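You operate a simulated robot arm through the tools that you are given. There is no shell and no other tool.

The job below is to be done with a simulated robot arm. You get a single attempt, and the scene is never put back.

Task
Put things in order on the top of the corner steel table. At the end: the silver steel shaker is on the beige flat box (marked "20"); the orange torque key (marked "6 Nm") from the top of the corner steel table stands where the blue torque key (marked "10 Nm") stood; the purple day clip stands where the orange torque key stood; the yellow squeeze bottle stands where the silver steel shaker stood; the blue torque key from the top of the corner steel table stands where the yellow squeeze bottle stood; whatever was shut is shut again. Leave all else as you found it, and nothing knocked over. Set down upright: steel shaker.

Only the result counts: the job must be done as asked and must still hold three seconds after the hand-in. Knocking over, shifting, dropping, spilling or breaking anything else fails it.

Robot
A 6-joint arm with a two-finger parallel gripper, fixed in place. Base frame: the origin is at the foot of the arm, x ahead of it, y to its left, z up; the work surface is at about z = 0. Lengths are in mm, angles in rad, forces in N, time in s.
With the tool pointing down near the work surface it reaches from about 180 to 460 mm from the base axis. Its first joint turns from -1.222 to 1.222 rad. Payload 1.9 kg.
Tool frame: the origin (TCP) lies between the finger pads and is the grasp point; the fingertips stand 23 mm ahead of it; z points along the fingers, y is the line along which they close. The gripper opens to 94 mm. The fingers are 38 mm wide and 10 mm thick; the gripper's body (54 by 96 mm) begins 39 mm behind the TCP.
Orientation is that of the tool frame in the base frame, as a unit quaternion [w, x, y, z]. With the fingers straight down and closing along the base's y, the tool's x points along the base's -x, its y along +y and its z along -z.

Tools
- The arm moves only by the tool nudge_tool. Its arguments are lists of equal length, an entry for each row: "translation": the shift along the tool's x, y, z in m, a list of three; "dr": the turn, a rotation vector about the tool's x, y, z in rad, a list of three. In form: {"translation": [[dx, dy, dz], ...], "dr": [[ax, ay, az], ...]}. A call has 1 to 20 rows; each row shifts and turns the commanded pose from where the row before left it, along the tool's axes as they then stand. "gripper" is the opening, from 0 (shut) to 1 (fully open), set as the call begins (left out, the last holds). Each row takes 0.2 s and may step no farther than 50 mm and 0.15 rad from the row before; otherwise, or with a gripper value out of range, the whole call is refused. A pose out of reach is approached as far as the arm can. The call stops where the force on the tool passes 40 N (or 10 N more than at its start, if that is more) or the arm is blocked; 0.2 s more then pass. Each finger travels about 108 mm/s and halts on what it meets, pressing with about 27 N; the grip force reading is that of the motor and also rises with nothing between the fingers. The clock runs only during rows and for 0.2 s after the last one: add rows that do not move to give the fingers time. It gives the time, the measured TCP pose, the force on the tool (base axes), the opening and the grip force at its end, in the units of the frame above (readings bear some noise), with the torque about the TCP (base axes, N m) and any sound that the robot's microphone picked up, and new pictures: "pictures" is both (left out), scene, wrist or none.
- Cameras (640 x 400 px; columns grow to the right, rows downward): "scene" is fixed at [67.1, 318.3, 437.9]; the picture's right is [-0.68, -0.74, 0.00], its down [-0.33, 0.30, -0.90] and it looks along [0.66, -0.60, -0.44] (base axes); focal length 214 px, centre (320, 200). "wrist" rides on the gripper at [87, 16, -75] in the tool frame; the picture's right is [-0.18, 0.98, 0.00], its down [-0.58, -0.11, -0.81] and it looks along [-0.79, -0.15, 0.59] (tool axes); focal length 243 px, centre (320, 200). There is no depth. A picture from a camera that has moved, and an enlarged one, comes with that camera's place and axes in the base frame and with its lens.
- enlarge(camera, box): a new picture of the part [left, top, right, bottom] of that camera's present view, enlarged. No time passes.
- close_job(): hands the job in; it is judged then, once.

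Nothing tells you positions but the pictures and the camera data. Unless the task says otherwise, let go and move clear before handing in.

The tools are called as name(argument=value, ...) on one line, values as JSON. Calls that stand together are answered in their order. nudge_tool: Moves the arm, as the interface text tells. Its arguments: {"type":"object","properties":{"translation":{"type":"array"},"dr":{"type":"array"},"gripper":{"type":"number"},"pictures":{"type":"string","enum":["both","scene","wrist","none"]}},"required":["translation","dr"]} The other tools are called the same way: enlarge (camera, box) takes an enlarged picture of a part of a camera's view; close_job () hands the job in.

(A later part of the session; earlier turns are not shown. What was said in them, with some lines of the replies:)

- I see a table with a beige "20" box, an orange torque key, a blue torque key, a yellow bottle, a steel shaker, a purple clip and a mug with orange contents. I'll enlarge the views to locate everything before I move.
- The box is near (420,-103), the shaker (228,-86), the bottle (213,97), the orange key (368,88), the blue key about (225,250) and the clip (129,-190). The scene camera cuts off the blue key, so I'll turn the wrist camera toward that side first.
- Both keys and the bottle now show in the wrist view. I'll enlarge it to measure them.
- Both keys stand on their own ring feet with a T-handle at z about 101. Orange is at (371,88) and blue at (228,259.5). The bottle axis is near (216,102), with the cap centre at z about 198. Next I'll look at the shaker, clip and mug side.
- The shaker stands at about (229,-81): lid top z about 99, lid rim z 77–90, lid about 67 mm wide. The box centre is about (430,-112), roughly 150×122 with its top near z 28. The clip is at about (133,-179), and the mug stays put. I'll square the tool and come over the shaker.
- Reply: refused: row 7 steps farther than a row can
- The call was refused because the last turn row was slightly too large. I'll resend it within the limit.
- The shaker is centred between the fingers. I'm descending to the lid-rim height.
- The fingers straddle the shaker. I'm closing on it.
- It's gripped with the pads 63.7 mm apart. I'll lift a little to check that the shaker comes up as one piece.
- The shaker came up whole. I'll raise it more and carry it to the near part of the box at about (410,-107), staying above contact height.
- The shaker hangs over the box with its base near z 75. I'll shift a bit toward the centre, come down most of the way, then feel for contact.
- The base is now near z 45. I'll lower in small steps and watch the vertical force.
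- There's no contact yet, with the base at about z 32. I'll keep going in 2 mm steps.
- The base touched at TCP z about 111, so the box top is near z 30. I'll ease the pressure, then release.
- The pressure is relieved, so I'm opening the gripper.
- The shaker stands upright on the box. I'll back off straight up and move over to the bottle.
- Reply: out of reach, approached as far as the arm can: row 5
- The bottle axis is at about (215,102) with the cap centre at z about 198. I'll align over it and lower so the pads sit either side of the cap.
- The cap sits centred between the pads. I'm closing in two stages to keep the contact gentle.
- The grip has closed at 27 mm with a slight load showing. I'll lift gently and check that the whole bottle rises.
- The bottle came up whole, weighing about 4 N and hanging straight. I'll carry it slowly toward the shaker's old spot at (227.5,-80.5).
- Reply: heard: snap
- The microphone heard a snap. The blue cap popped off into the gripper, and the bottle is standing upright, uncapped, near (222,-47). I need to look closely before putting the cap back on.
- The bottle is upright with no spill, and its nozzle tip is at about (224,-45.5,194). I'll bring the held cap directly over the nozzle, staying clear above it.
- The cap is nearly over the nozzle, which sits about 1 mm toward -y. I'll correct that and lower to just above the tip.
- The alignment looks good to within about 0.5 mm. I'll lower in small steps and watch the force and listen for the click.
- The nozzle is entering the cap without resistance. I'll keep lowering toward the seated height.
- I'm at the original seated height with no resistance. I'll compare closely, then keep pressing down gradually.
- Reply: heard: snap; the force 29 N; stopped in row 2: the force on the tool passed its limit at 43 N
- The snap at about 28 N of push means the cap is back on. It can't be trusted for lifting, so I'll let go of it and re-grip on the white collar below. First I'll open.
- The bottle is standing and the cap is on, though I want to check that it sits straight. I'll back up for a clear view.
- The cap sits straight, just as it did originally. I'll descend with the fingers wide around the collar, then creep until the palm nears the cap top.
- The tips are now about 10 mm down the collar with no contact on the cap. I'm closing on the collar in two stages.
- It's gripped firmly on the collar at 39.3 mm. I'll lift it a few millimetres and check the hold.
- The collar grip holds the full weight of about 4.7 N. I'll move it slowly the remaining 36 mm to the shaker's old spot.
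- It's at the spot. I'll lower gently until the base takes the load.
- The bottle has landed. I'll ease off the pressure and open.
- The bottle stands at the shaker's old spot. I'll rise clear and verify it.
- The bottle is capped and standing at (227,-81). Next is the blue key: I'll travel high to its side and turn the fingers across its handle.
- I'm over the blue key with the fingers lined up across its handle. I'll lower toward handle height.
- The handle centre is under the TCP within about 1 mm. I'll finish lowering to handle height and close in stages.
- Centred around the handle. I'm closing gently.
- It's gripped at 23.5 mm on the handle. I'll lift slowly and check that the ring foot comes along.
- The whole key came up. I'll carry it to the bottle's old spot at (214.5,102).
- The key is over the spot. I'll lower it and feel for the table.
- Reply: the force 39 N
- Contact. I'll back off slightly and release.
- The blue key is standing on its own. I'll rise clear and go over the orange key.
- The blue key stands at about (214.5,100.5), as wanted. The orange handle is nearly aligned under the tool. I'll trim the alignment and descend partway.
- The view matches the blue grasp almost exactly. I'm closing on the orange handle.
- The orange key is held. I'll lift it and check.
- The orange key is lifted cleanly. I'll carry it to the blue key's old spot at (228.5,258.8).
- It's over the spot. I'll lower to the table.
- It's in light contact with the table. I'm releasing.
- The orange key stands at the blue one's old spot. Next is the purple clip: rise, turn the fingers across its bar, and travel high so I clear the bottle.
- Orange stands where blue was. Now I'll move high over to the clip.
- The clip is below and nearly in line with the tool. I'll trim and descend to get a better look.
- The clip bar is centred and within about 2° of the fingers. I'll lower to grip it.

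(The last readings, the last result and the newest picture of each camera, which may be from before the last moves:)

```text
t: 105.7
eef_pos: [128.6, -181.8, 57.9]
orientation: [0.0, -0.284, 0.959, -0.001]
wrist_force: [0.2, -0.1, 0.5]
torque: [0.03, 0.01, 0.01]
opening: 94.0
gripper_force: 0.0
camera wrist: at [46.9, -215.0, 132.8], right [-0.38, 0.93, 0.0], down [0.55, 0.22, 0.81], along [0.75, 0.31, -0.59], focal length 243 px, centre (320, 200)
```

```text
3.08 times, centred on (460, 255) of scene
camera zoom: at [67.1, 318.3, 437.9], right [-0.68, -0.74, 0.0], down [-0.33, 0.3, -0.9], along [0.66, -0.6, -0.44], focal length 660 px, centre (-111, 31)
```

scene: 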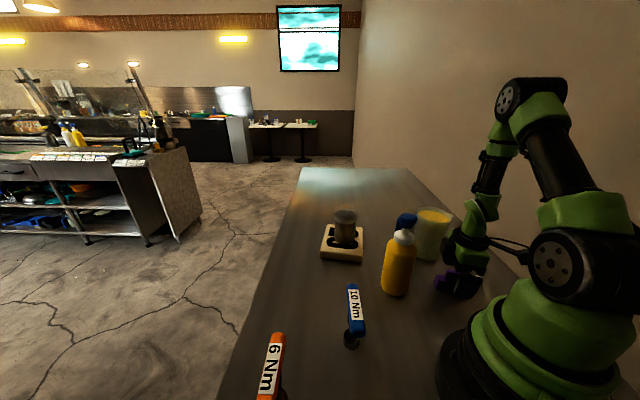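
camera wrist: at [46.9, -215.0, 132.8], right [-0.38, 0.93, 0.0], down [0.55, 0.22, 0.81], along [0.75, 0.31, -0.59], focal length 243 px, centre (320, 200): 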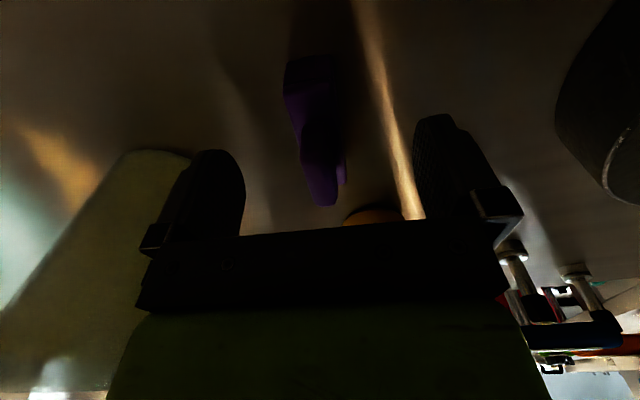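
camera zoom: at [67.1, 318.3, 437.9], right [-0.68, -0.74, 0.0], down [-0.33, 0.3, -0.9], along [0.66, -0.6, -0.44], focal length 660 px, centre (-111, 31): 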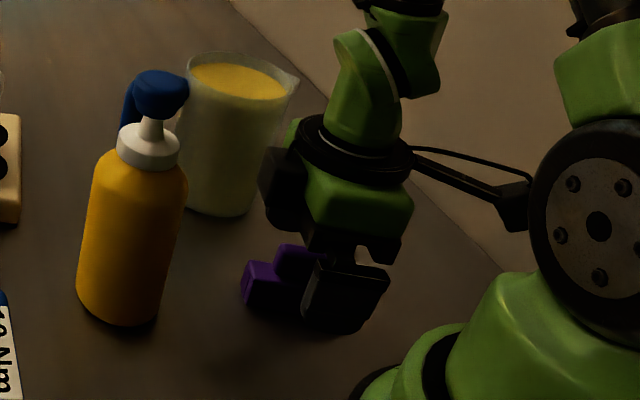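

The clip bar is square to the fingers and centred. I'll lower the rest of the way and close.

nudge_tool(translation=[[0, 0, 0.01], [0, 0, 0.01], [0, 0, 0.006], [0, 0, 0]], dr=[[0, 0, 0], [0, 0, 0], [0, 0, 0], [0, 0, 0]], gripper=1, pictures="scene")

enlarge(camera="scene", box=[400, 190, 520, 320])

```text
t: 106.7
eef_pos: [129.2, -180.5, 28.6]
orientation: [0.0, -0.283, 0.959, 0.001]
wrist_force: [0.5, -0.2, 0.2]
torque: [-0.03, 0.01, -0.02]
opening: 94.1
gripper_force: 0.1
```

scene: 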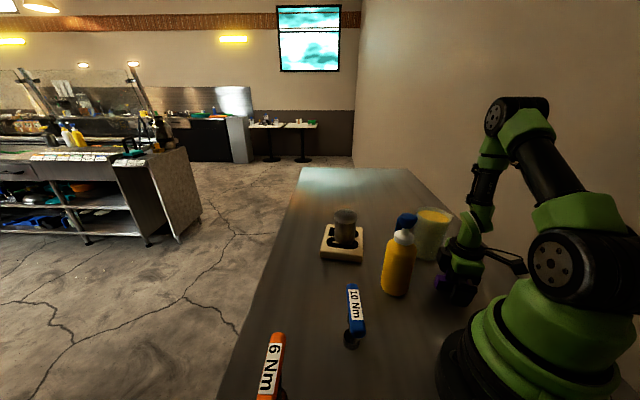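

```text
3.08 times, centred on (460, 255) of scene
camera zoom: at [67.1, 318.3, 437.9], right [-0.68, -0.74, 0.0], down [-0.33, 0.3, -0.9], along [0.66, -0.6, -0.44], focal length 660 px, centre (-111, 31)
```

zoom: 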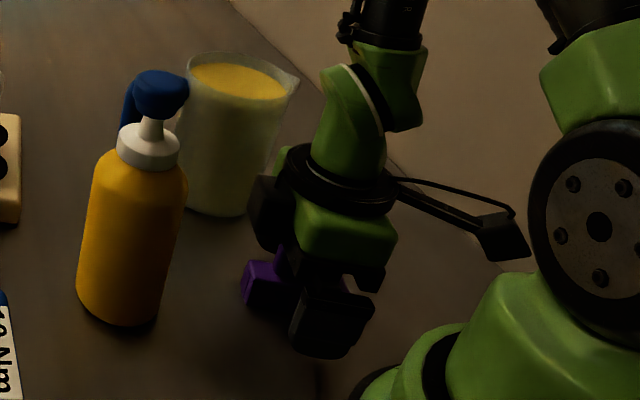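

I'm in position around the clip. Closing in stages.

nudge_tool(translation=[[0, 0, 0], [0, 0, 0], [0, 0, 0]], dr=[[0, 0, 0], [0, 0, 0], [0, 0, 0]], gripper=0.38, pictures="wrist")

nudge_tool(translation=[[0, 0, 0], [0, 0, 0], [0, 0, 0]], dr=[[0, 0, 0], [0, 0, 0], [0, 0, 0]], gripper=0, pictures="both")

enlarge(camera="wrist", box=[200, 0, 450, 240])

```text
t: 107.5
eef_pos: [130.0, -180.5, 30.0]
orientation: [0.0, -0.282, 0.959, 0.0]
wrist_force: [-0.4, 0.1, -1.1]
torque: [0.01, 0.01, -0.01]
opening: 35.7
gripper_force: 0.0
camera wrist: at [48.1, -214.8, 105.9], right [-0.38, 0.93, 0.0], down [0.55, 0.22, 0.81], along [0.75, 0.31, -0.59], focal length 243 px, centre (320, 200)
```

wrist: 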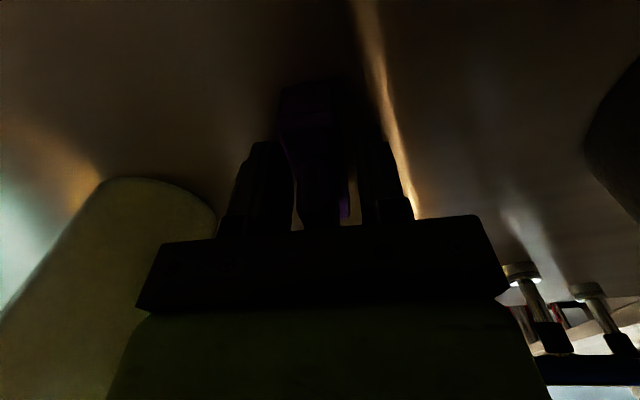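

```text
t: 108.3
eef_pos: [129.2, -180.9, 31.0]
orientation: [0.0, -0.284, 0.959, 0.0]
wrist_force: [0.6, 0.3, 0.4]
torque: [0.03, -0.04, 0.0]
opening: 23.3
gripper_force: 26.4
camera wrist: at [48.1, -214.8, 105.9], right [-0.38, 0.93, 0.0], down [0.55, 0.22, 0.81], along [0.75, 0.31, -0.59], focal length 243 px, centre (320, 200)
```

scene: 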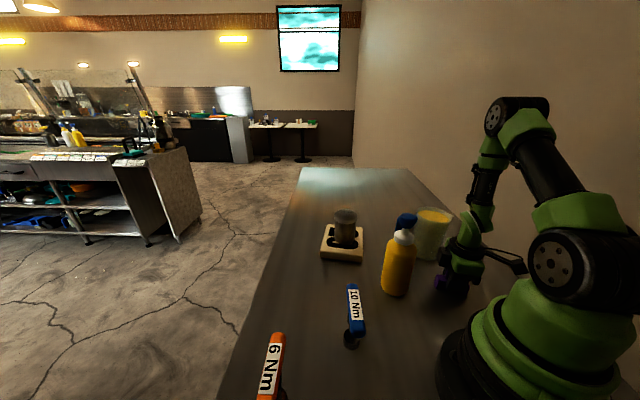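
wrist: 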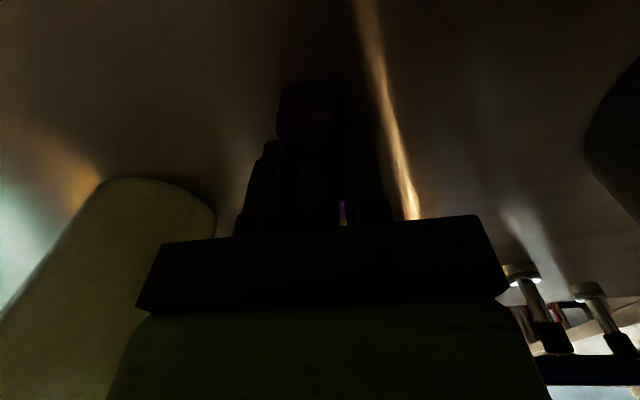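

```text
1.67 times, centred on (325, 120) of wrist
camera zoom: at [48.1, -214.8, 105.9], right [-0.38, 0.93, 0.0], down [0.55, 0.22, 0.81], along [0.75, 0.31, -0.59], focal length 404 px, centre (312, 333)
```

zoom: 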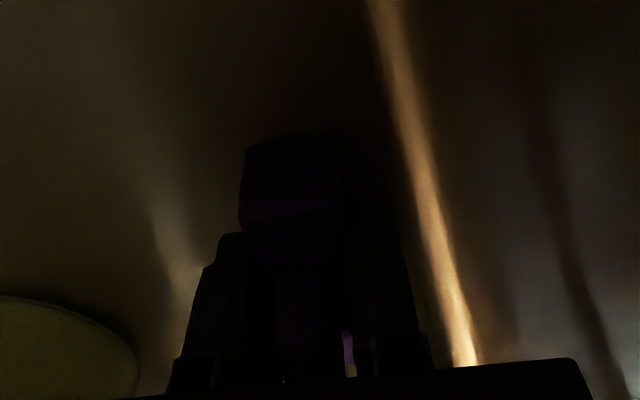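

The clip is gripped at 23.3 mm. I'll lift a bit and check before going high enough to pass over the bottle.

nudge_tool(translation=[[0, 0, -0.004], [0, 0, -0.008], [0, 0, -0.018], [0, 0, -0.03], [0, 0, -0.03], [0, 0, 0]], dr=[[0, 0, 0], [0, 0, 0], [0, 0, 0], [0, 0, 0], [0, 0, 0], [0, 0, 0]], gripper=0)

enlarge(camera="scene", box=[400, 170, 520, 320])

enlarge(camera="wrist", box=[200, 0, 450, 240])

```text
t: 109.7
eef_pos: [132.0, -178.5, 119.6]
orientation: [0.0, -0.283, 0.959, 0.0]
wrist_force: [-0.1, 0.5, -0.5]
torque: [0.02, 0.01, -0.01]
opening: 23.4
gripper_force: 27.5
camera wrist: at [50.0, -211.2, 195.6], right [-0.38, 0.93, 0.0], down [0.55, 0.22, 0.81], along [0.75, 0.31, -0.59], focal length 243 px, centre (320, 200)
```

scene: 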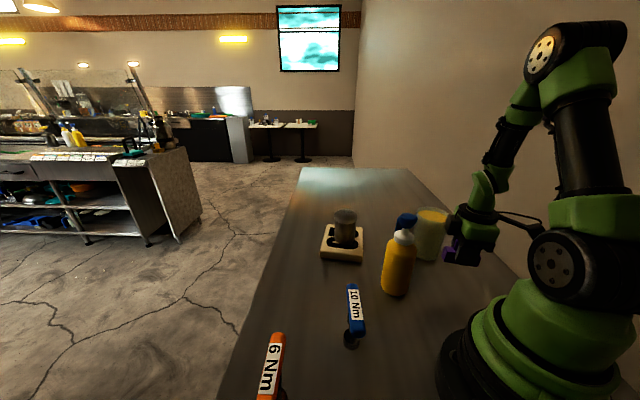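
wrist: 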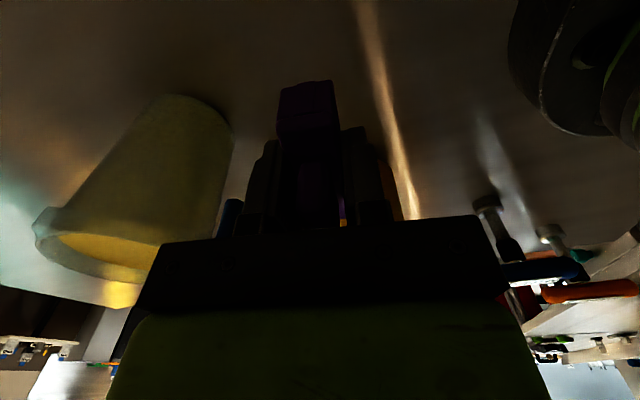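

```text
2.67 times, centred on (460, 245) of scene
camera zoom: at [67.1, 318.3, 437.9], right [-0.68, -0.74, 0.0], down [-0.33, 0.3, -0.9], along [0.66, -0.6, -0.44], focal length 572 px, centre (-53, 80)
```

zoom: 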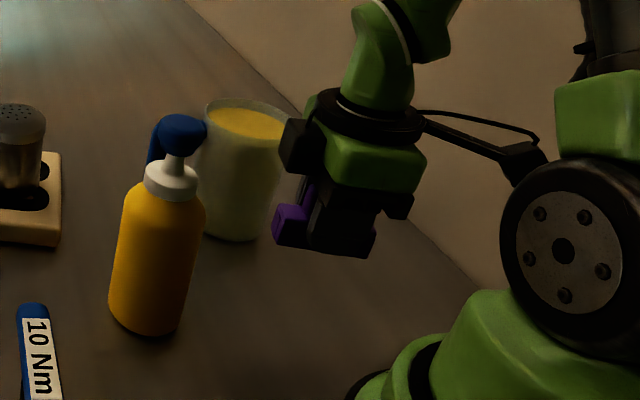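

```text
1.67 times, centred on (325, 120) of wrist
camera zoom: at [50.0, -211.2, 195.6], right [-0.38, 0.93, 0.0], down [0.55, 0.22, 0.81], along [0.75, 0.31, -0.59], focal length 404 px, centre (312, 333)
```

zoom: 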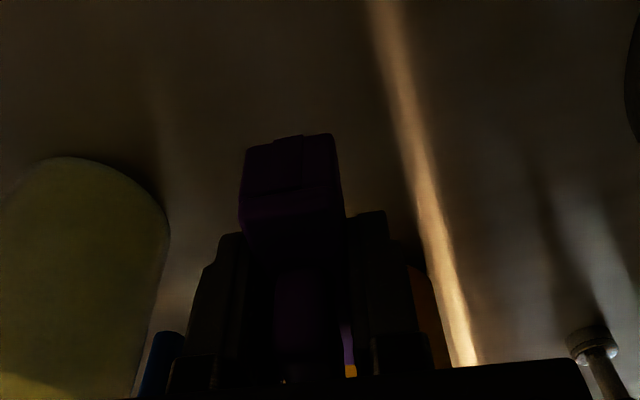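

The clip is secure. I'll rise above bottle height, swing over to the front of the arm, and turn the tool so the camera stays away from the blue key.

nudge_tool(translation=[[0, 0, -0.03], [0, 0, -0.04], [0, 0, -0.04], [0, 0, -0.037], [-0.0312, 0.01502, 0], [-0.0312, 0.01502, 0], [-0.0312, 0.01502, 0], [-0.0312, 0.01502, 0], [-0.0312, 0.01502, 0], [-0.0312, 0.01502, 0], [0, 0, 0], [0, 0, 0], [0, 0, 0], [0, 0, 0], [0, 0, 0], [0, 0, 0], [0, 0, 0], [0, 0, 0]], dr=[[0, 0, 0], [0, 0, 0], [0, 0, 0], [0, 0, 0], [0, 0, 0], [0, 0, 0], [0, 0, 0], [0, 0, 0], [0, 0, 0], [0, 0, 0], [0, 0, 0.1321], [0, 0, 0.1321], [0, 0, 0.1321], [0, 0, 0.1321], [0, 0, 0.1321], [0, 0, 0.1321], [0, 0, 0.1321], [0, 0, 0]], gripper=0)

```text
t: 113.5
eef_pos: [236.7, -2.4, 268.3]
orientation: [0.0, 0.176, 0.984, 0.001]
wrist_force: [0.6, -0.7, 0.3]
torque: [0.01, -0.02, -0.01]
opening: 23.4
gripper_force: 27.8
camera wrist: at [161.0, 43.1, 343.6], right [0.51, 0.86, 0.0], down [0.51, -0.3, 0.81], along [0.69, -0.41, -0.59], focal length 243 px, centre (320, 200)
```

scene: 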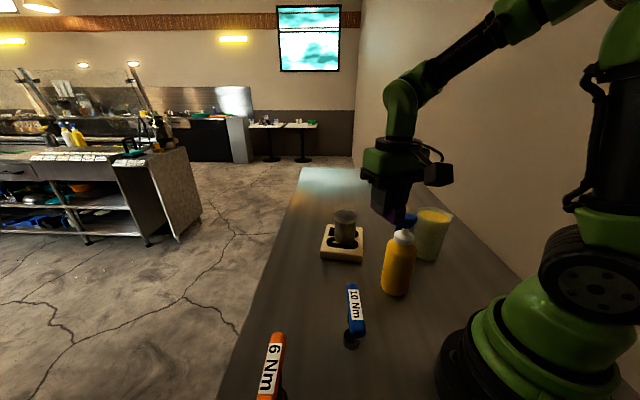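
wrist: 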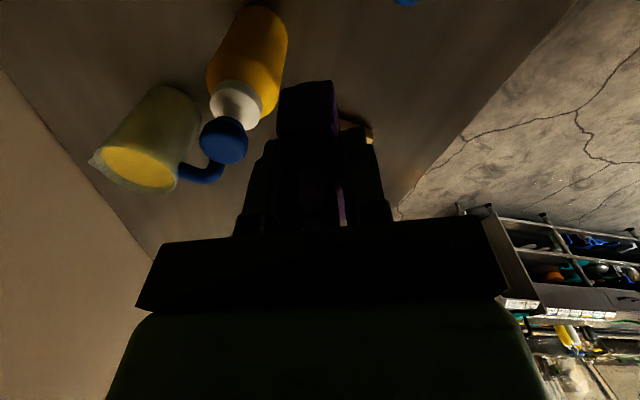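

Clear of everything at (237,-2,268). I'll carry the clip toward the orange key's old spot, descending gradually.

nudge_tool(translation=[[-0.019, 0.0264, 0.006], [-0.019, 0.0264, 0.012], [-0.019, 0.0264, 0.014], [-0.019, 0.0264, 0.014], [-0.019, 0.0264, 0.014], [0, 0, 0.03], [0, 0, 0.035], [0, 0, 0.035], [0, 0, 0]], dr=[[0, 0, 0], [0, 0, 0], [0, 0, 0], [0, 0, 0], [0, 0, 0], [0, 0, 0], [0, 0, 0], [0, 0, 0], [0, 0, 0]], gripper=0)

enlarge(camera="wrist", box=[200, 0, 450, 240])

enlarge(camera="scene", box=[250, 190, 400, 360])

```text
t: 115.5
eef_pos: [371.2, 86.8, 108.3]
orientation: [0.0, 0.174, 0.985, 0.001]
wrist_force: [0.6, -0.1, -0.6]
torque: [-0.03, 0.04, 0.01]
opening: 23.3
gripper_force: 27.3
camera wrist: at [295.4, 132.2, 183.9], right [0.51, 0.86, 0.0], down [0.51, -0.3, 0.81], along [0.69, -0.41, -0.59], focal length 243 px, centre (320, 200)
```

scene: 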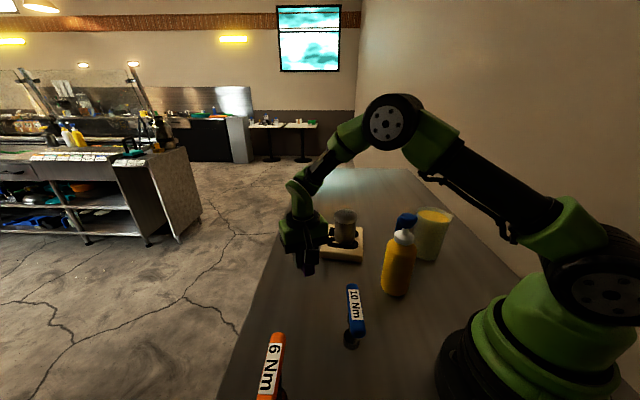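
wrist: 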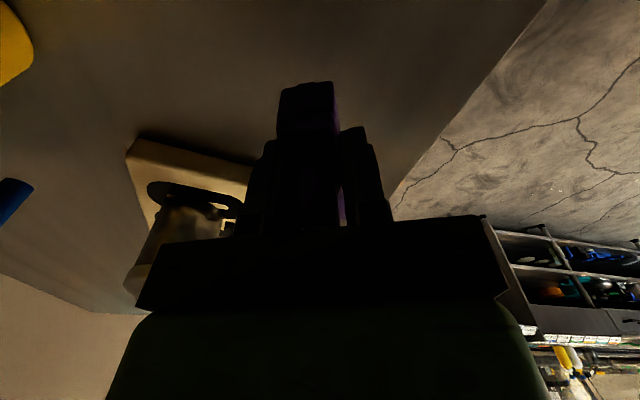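

```text
1.67 times, centred on (325, 120) of wrist
camera zoom: at [295.4, 132.2, 183.9], right [0.51, 0.86, 0.0], down [0.51, -0.3, 0.81], along [0.69, -0.41, -0.59], focal length 404 px, centre (312, 333)
```

zoom: 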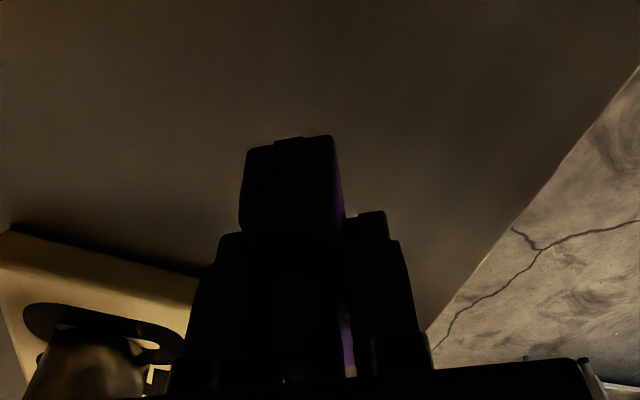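

```text
2.35 times, centred on (325, 275) of scene
camera zoom: at [67.1, 318.3, 437.9], right [-0.68, -0.74, 0.0], down [-0.33, 0.3, -0.9], along [0.66, -0.6, -0.44], focal length 505 px, centre (308, 24)
```

zoom: 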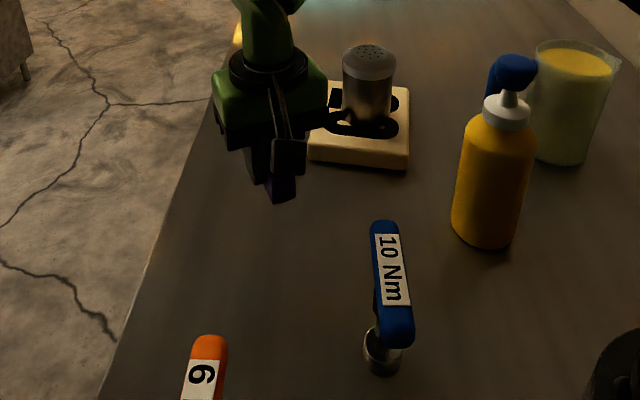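

The clip is over the spot. I'll lower it, finishing in small steps.

nudge_tool(translation=[[0.0005, 0.0014, 0.02], [0, 0, 0.025], [0, 0, 0.018], [0, 0, 0.009], [0, 0, 0.003], [0, 0, 0]], dr=[[0, 0, 0], [0, 0, 0], [0, 0, 0], [0, 0, 0], [0, 0, 0], [0, 0, 0]], gripper=0, pictures="wrist")

nudge_tool(translation=[[0, 0, 0.001], [0, 0, 0], [0, 0, 0]], dr=[[0, 0, 0], [0, 0, 0], [0, 0, 0]], gripper=0, pictures="none")

```text
t: 116.9
eef_pos: [371.9, 88.0, 31.5]
orientation: [-0.001, 0.175, 0.985, 0.0]
wrist_force: [-0.1, -0.6, 0.3]
torque: [0.02, -0.05, 0.03]
opening: 23.5
gripper_force: 27.0
camera wrist: at [296.4, 134.0, 108.0], right [0.51, 0.86, 0.0], down [0.51, -0.3, 0.81], along [0.69, -0.41, -0.59], focal length 243 px, centre (320, 200)
```

wrist: 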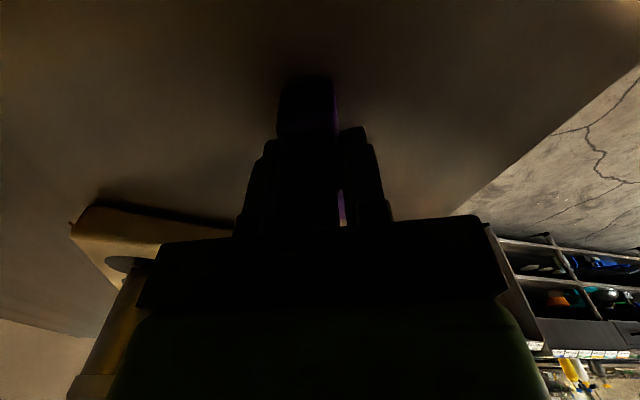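

```text
t: 117.7
eef_pos: [371.9, 88.3, 31.9]
orientation: [0.0, 0.175, 0.985, 0.0]
wrist_force: [-0.2, 0.3, 0.0]
torque: [0.03, -0.03, -0.02]
opening: 23.5
gripper_force: 26.8
```

nudge_tool(translation=[[0, 0, 0.0007], [0, 0, 0], [0, 0, 0]], dr=[[0, 0, 0], [0, 0, 0], [0, 0, 0]], gripper=0, pictures="none")

nudge_tool(translation=[[0, 0, 0.0005], [0, 0, 0], [0, 0, 0]], dr=[[0, 0, 0], [0, 0, 0], [0, 0, 0]], gripper=0, pictures="none")

```text
t: 118.5
eef_pos: [373.1, 89.6, 30.8]
orientation: [0.0, 0.174, 0.985, 0.0]
wrist_force: [0.6, 0.9, -1.2]
torque: [0.01, 0.01, 0.04]
opening: 23.5
gripper_force: 27.1
```

```text
t: 119.3
eef_pos: [372.3, 89.2, 30.4]
orientation: [0.001, 0.174, 0.985, 0.0]
wrist_force: [-0.1, -0.9, -0.9]
torque: [-0.02, 0.0, 0.0]
opening: 23.4
gripper_force: 26.9
```

nudge_tool(translation=[[0, 0, 0.0005], [0, 0, 0], [0, 0, 0]], dr=[[0, 0, 0], [0, 0, 0], [0, 0, 0]], gripper=0, pictures="none")

nudge_tool(translation=[[0, 0, 0.0005], [0, 0, 0], [0, 0, 0]], dr=[[0, 0, 0], [0, 0, 0], [0, 0, 0]], gripper=0, pictures="wrist")

```text
t: 120.1
eef_pos: [371.5, 89.7, 29.7]
orientation: [-0.001, 0.174, 0.985, 0.0]
wrist_force: [-0.2, 0.2, 0.9]
torque: [-0.02, -0.11, 0.02]
opening: 23.2
gripper_force: 27.4
```

```text
t: 120.9
eef_pos: [374.2, 88.7, 28.2]
orientation: [0.001, 0.174, 0.985, 0.001]
wrist_force: [-8.7, 3.6, 35.6]
torque: [0.01, 0.27, -0.04]
opening: 22.9
gripper_force: 26.9
camera wrist: at [297.1, 134.2, 104.8], right [0.51, 0.86, 0.0], down [0.51, -0.3, 0.81], along [0.69, -0.41, -0.59], focal length 243 px, centre (320, 200)
```

wrist: 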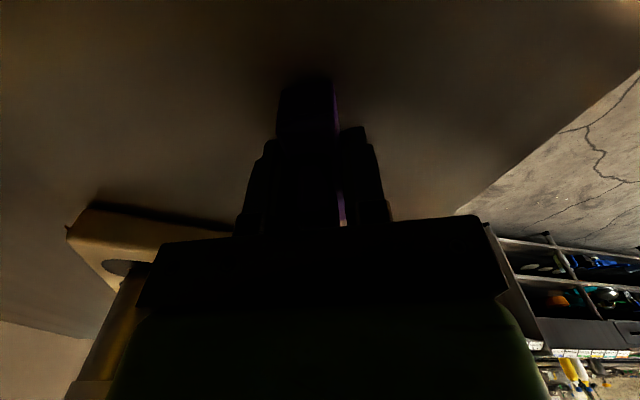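

The clip is down. I'll ease off and release.

nudge_tool(translation=[[0, 0, -0.0006], [0, 0, 0], [0, 0, 0]], dr=[[0, 0, 0], [0, 0, 0], [0, 0, 0]], gripper=0, pictures="none")

nudge_tool(translation=[[0, 0, 0], [0, 0, 0], [0, 0, 0]], dr=[[0, 0, 0], [0, 0, 0], [0, 0, 0]], gripper=0.6, pictures="both")

enlarge(camera="wrist", box=[200, 0, 450, 240])

```text
t: 121.7
eef_pos: [371.7, 88.0, 28.2]
orientation: [-0.001, 0.175, 0.985, 0.0]
wrist_force: [2.8, -0.6, 5.7]
torque: [-0.07, -0.24, 0.03]
opening: 23.4
gripper_force: 26.8
```

```text
t: 122.5
eef_pos: [372.7, 89.0, 28.4]
orientation: [0.0, 0.175, 0.985, 0.0]
wrist_force: [-0.6, -0.3, -0.8]
torque: [-0.01, 0.0, -0.01]
opening: 56.6
gripper_force: 0.1
camera wrist: at [296.7, 133.5, 104.7], right [0.51, 0.86, 0.0], down [0.51, -0.3, 0.81], along [0.69, -0.41, -0.59], focal length 243 px, centre (320, 200)
```

scene: 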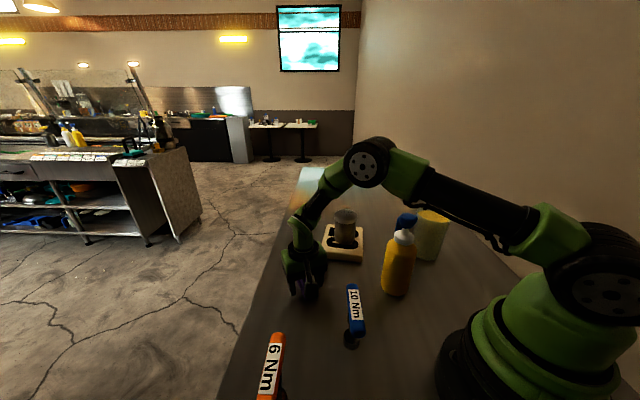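
wrist: 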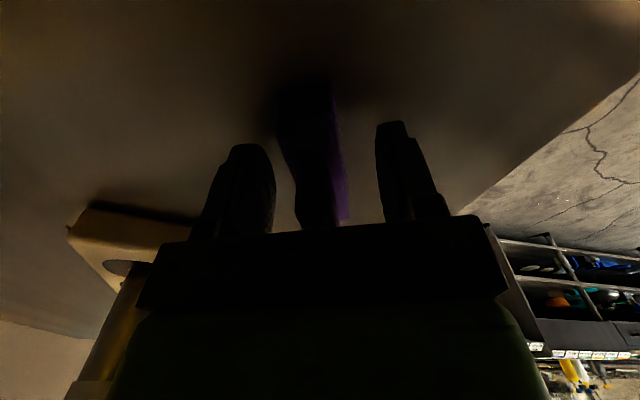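

```text
1.67 times, centred on (325, 120) of wrist
camera zoom: at [296.7, 133.5, 104.7], right [0.51, 0.86, 0.0], down [0.51, -0.3, 0.81], along [0.69, -0.41, -0.59], focal length 404 px, centre (312, 333)
```

zoom: 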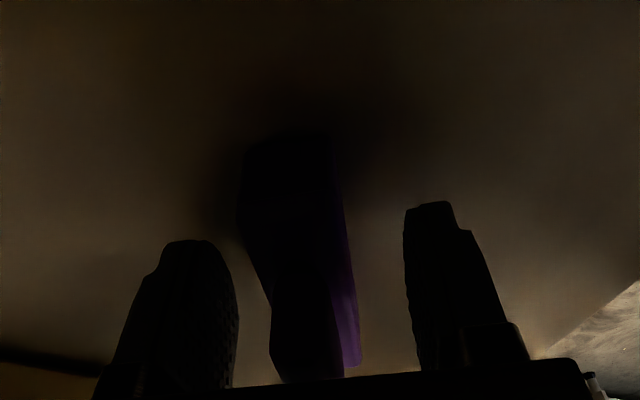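

The clip is released. I'll retreat upward and back to inspect the final scene.

nudge_tool(translation=[[0, 0, -0.015], [0, 0, -0.035], [0, 0, -0.045], [0, 0, -0.045], [0, 0, -0.04], [0.0197, -0.0256, -0.02], [0.0197, -0.0256, -0.02], [0.0197, -0.0256, -0.02], [0.0197, -0.0256, -0.02], [0, 0, -0.03], [0, 0, 0]], dr=[[0, 0, 0], [0, 0, 0], [0, 0, 0], [0, 0, 0], [0, 0, 0], [0, 0, 0], [0, 0, 0], [0, 0, 0], [0, 0, 0], [0, 0, 0], [0, 0, 0]], gripper=1)

enlarge(camera="scene", box=[220, 180, 500, 400])

enlarge(camera="scene", box=[270, 200, 380, 310])

enlarge(camera="wrist", box=[60, 0, 500, 230])

```text
t: 124.9
eef_pos: [262.1, 20.5, 318.0]
orientation: [0.0, 0.173, 0.985, 0.0]
wrist_force: [0.3, 0.0, 0.0]
torque: [0.01, 0.04, -0.03]
opening: 94.0
gripper_force: 0.0
camera wrist: at [186.1, 64.8, 394.6], right [0.51, 0.86, 0.0], down [0.51, -0.3, 0.81], along [0.69, -0.41, -0.59], focal length 243 px, centre (320, 200)
```

scene: 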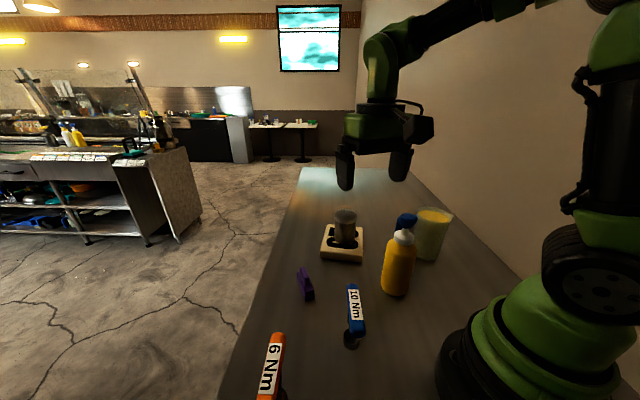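
wrist: 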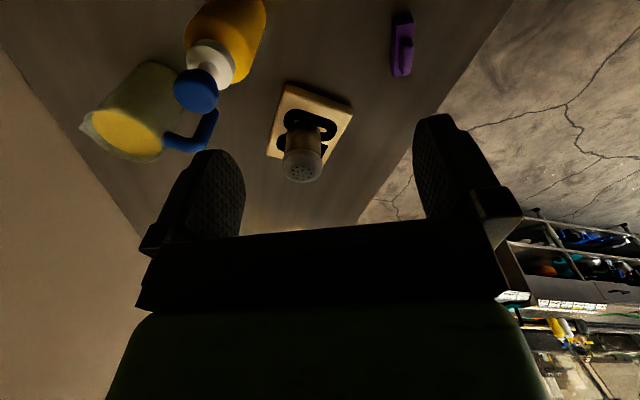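

```text
1.82 times, centred on (360, 290) of scene
camera zoom: at [67.1, 318.3, 437.9], right [-0.68, -0.74, 0.0], down [-0.33, 0.3, -0.9], along [0.66, -0.6, -0.44], focal length 390 px, centre (247, 36)
```

zoom: 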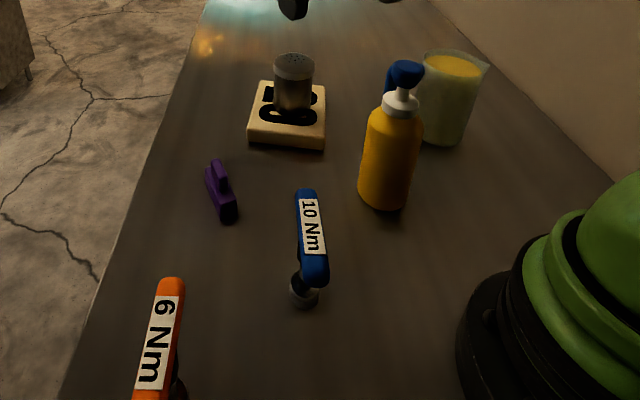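

```text
3.64 times, centred on (325, 255) of scene
camera zoom: at [67.1, 318.3, 437.9], right [-0.68, -0.74, 0.0], down [-0.33, 0.3, -0.9], along [0.66, -0.6, -0.44], focal length 780 px, centre (302, 0)
```

zoom: 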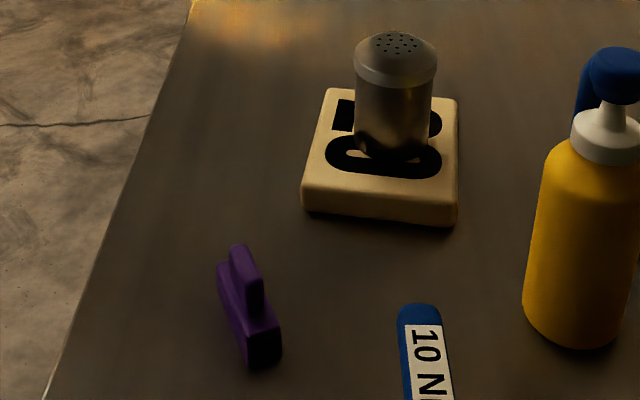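

```text
1.45 times, centred on (280, 115) of wrist
camera zoom: at [186.1, 64.8, 394.6], right [0.51, 0.86, 0.0], down [0.51, -0.3, 0.81], along [0.69, -0.41, -0.59], focal length 353 px, centre (378, 324)
```

zoom: 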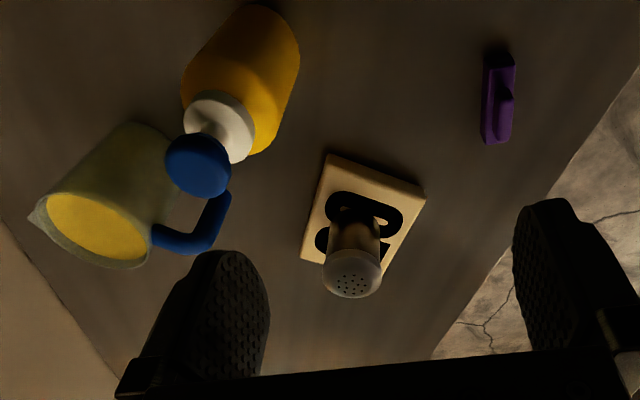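

Everything is in its place. The shaker is upright on the "20" box, the capped bottle is at the shaker's old spot, and the blue key is at the bottle's old spot. The orange key is at the blue key's old spot and the clip at the orange key's old spot. The mug and box haven't moved and the arm is clear, so I'm handing in.

close_job()

```text
The job is handed in.
```

I moved all five things to where you asked and handed the job in. One thing went wrong on the way: the bottle's cap came off and I had to put it back on.

| Item | Where it is now |
|---|---|
| Steel shaker | Upright on the beige "20" box |
| Yellow squeeze bottle | Where the shaker stood |
| Blue torque key | Where the bottle stood |
| Orange torque key | Where the blue key stood |
| Purple day clip | Where the orange key stood |

- **Bottle:** I first lifted it by its blue cap, and the cap snapped off partway across. The bottle dropped about 26 mm and landed upright; I saw no spill. I pressed the cap back on until it snapped, then moved the bottle the rest of the way by its white collar. The cap sits at its original height.
- **Clip:** it is turned from its original direction, because I rotated it to keep the arm's camera away from the blue key.

In the final pictures, nothing is knocked over, and the mug and box have not moved. By the camera measurements, each item is within a few millimetres of its target spot. The arm has let go and is clear of everything.
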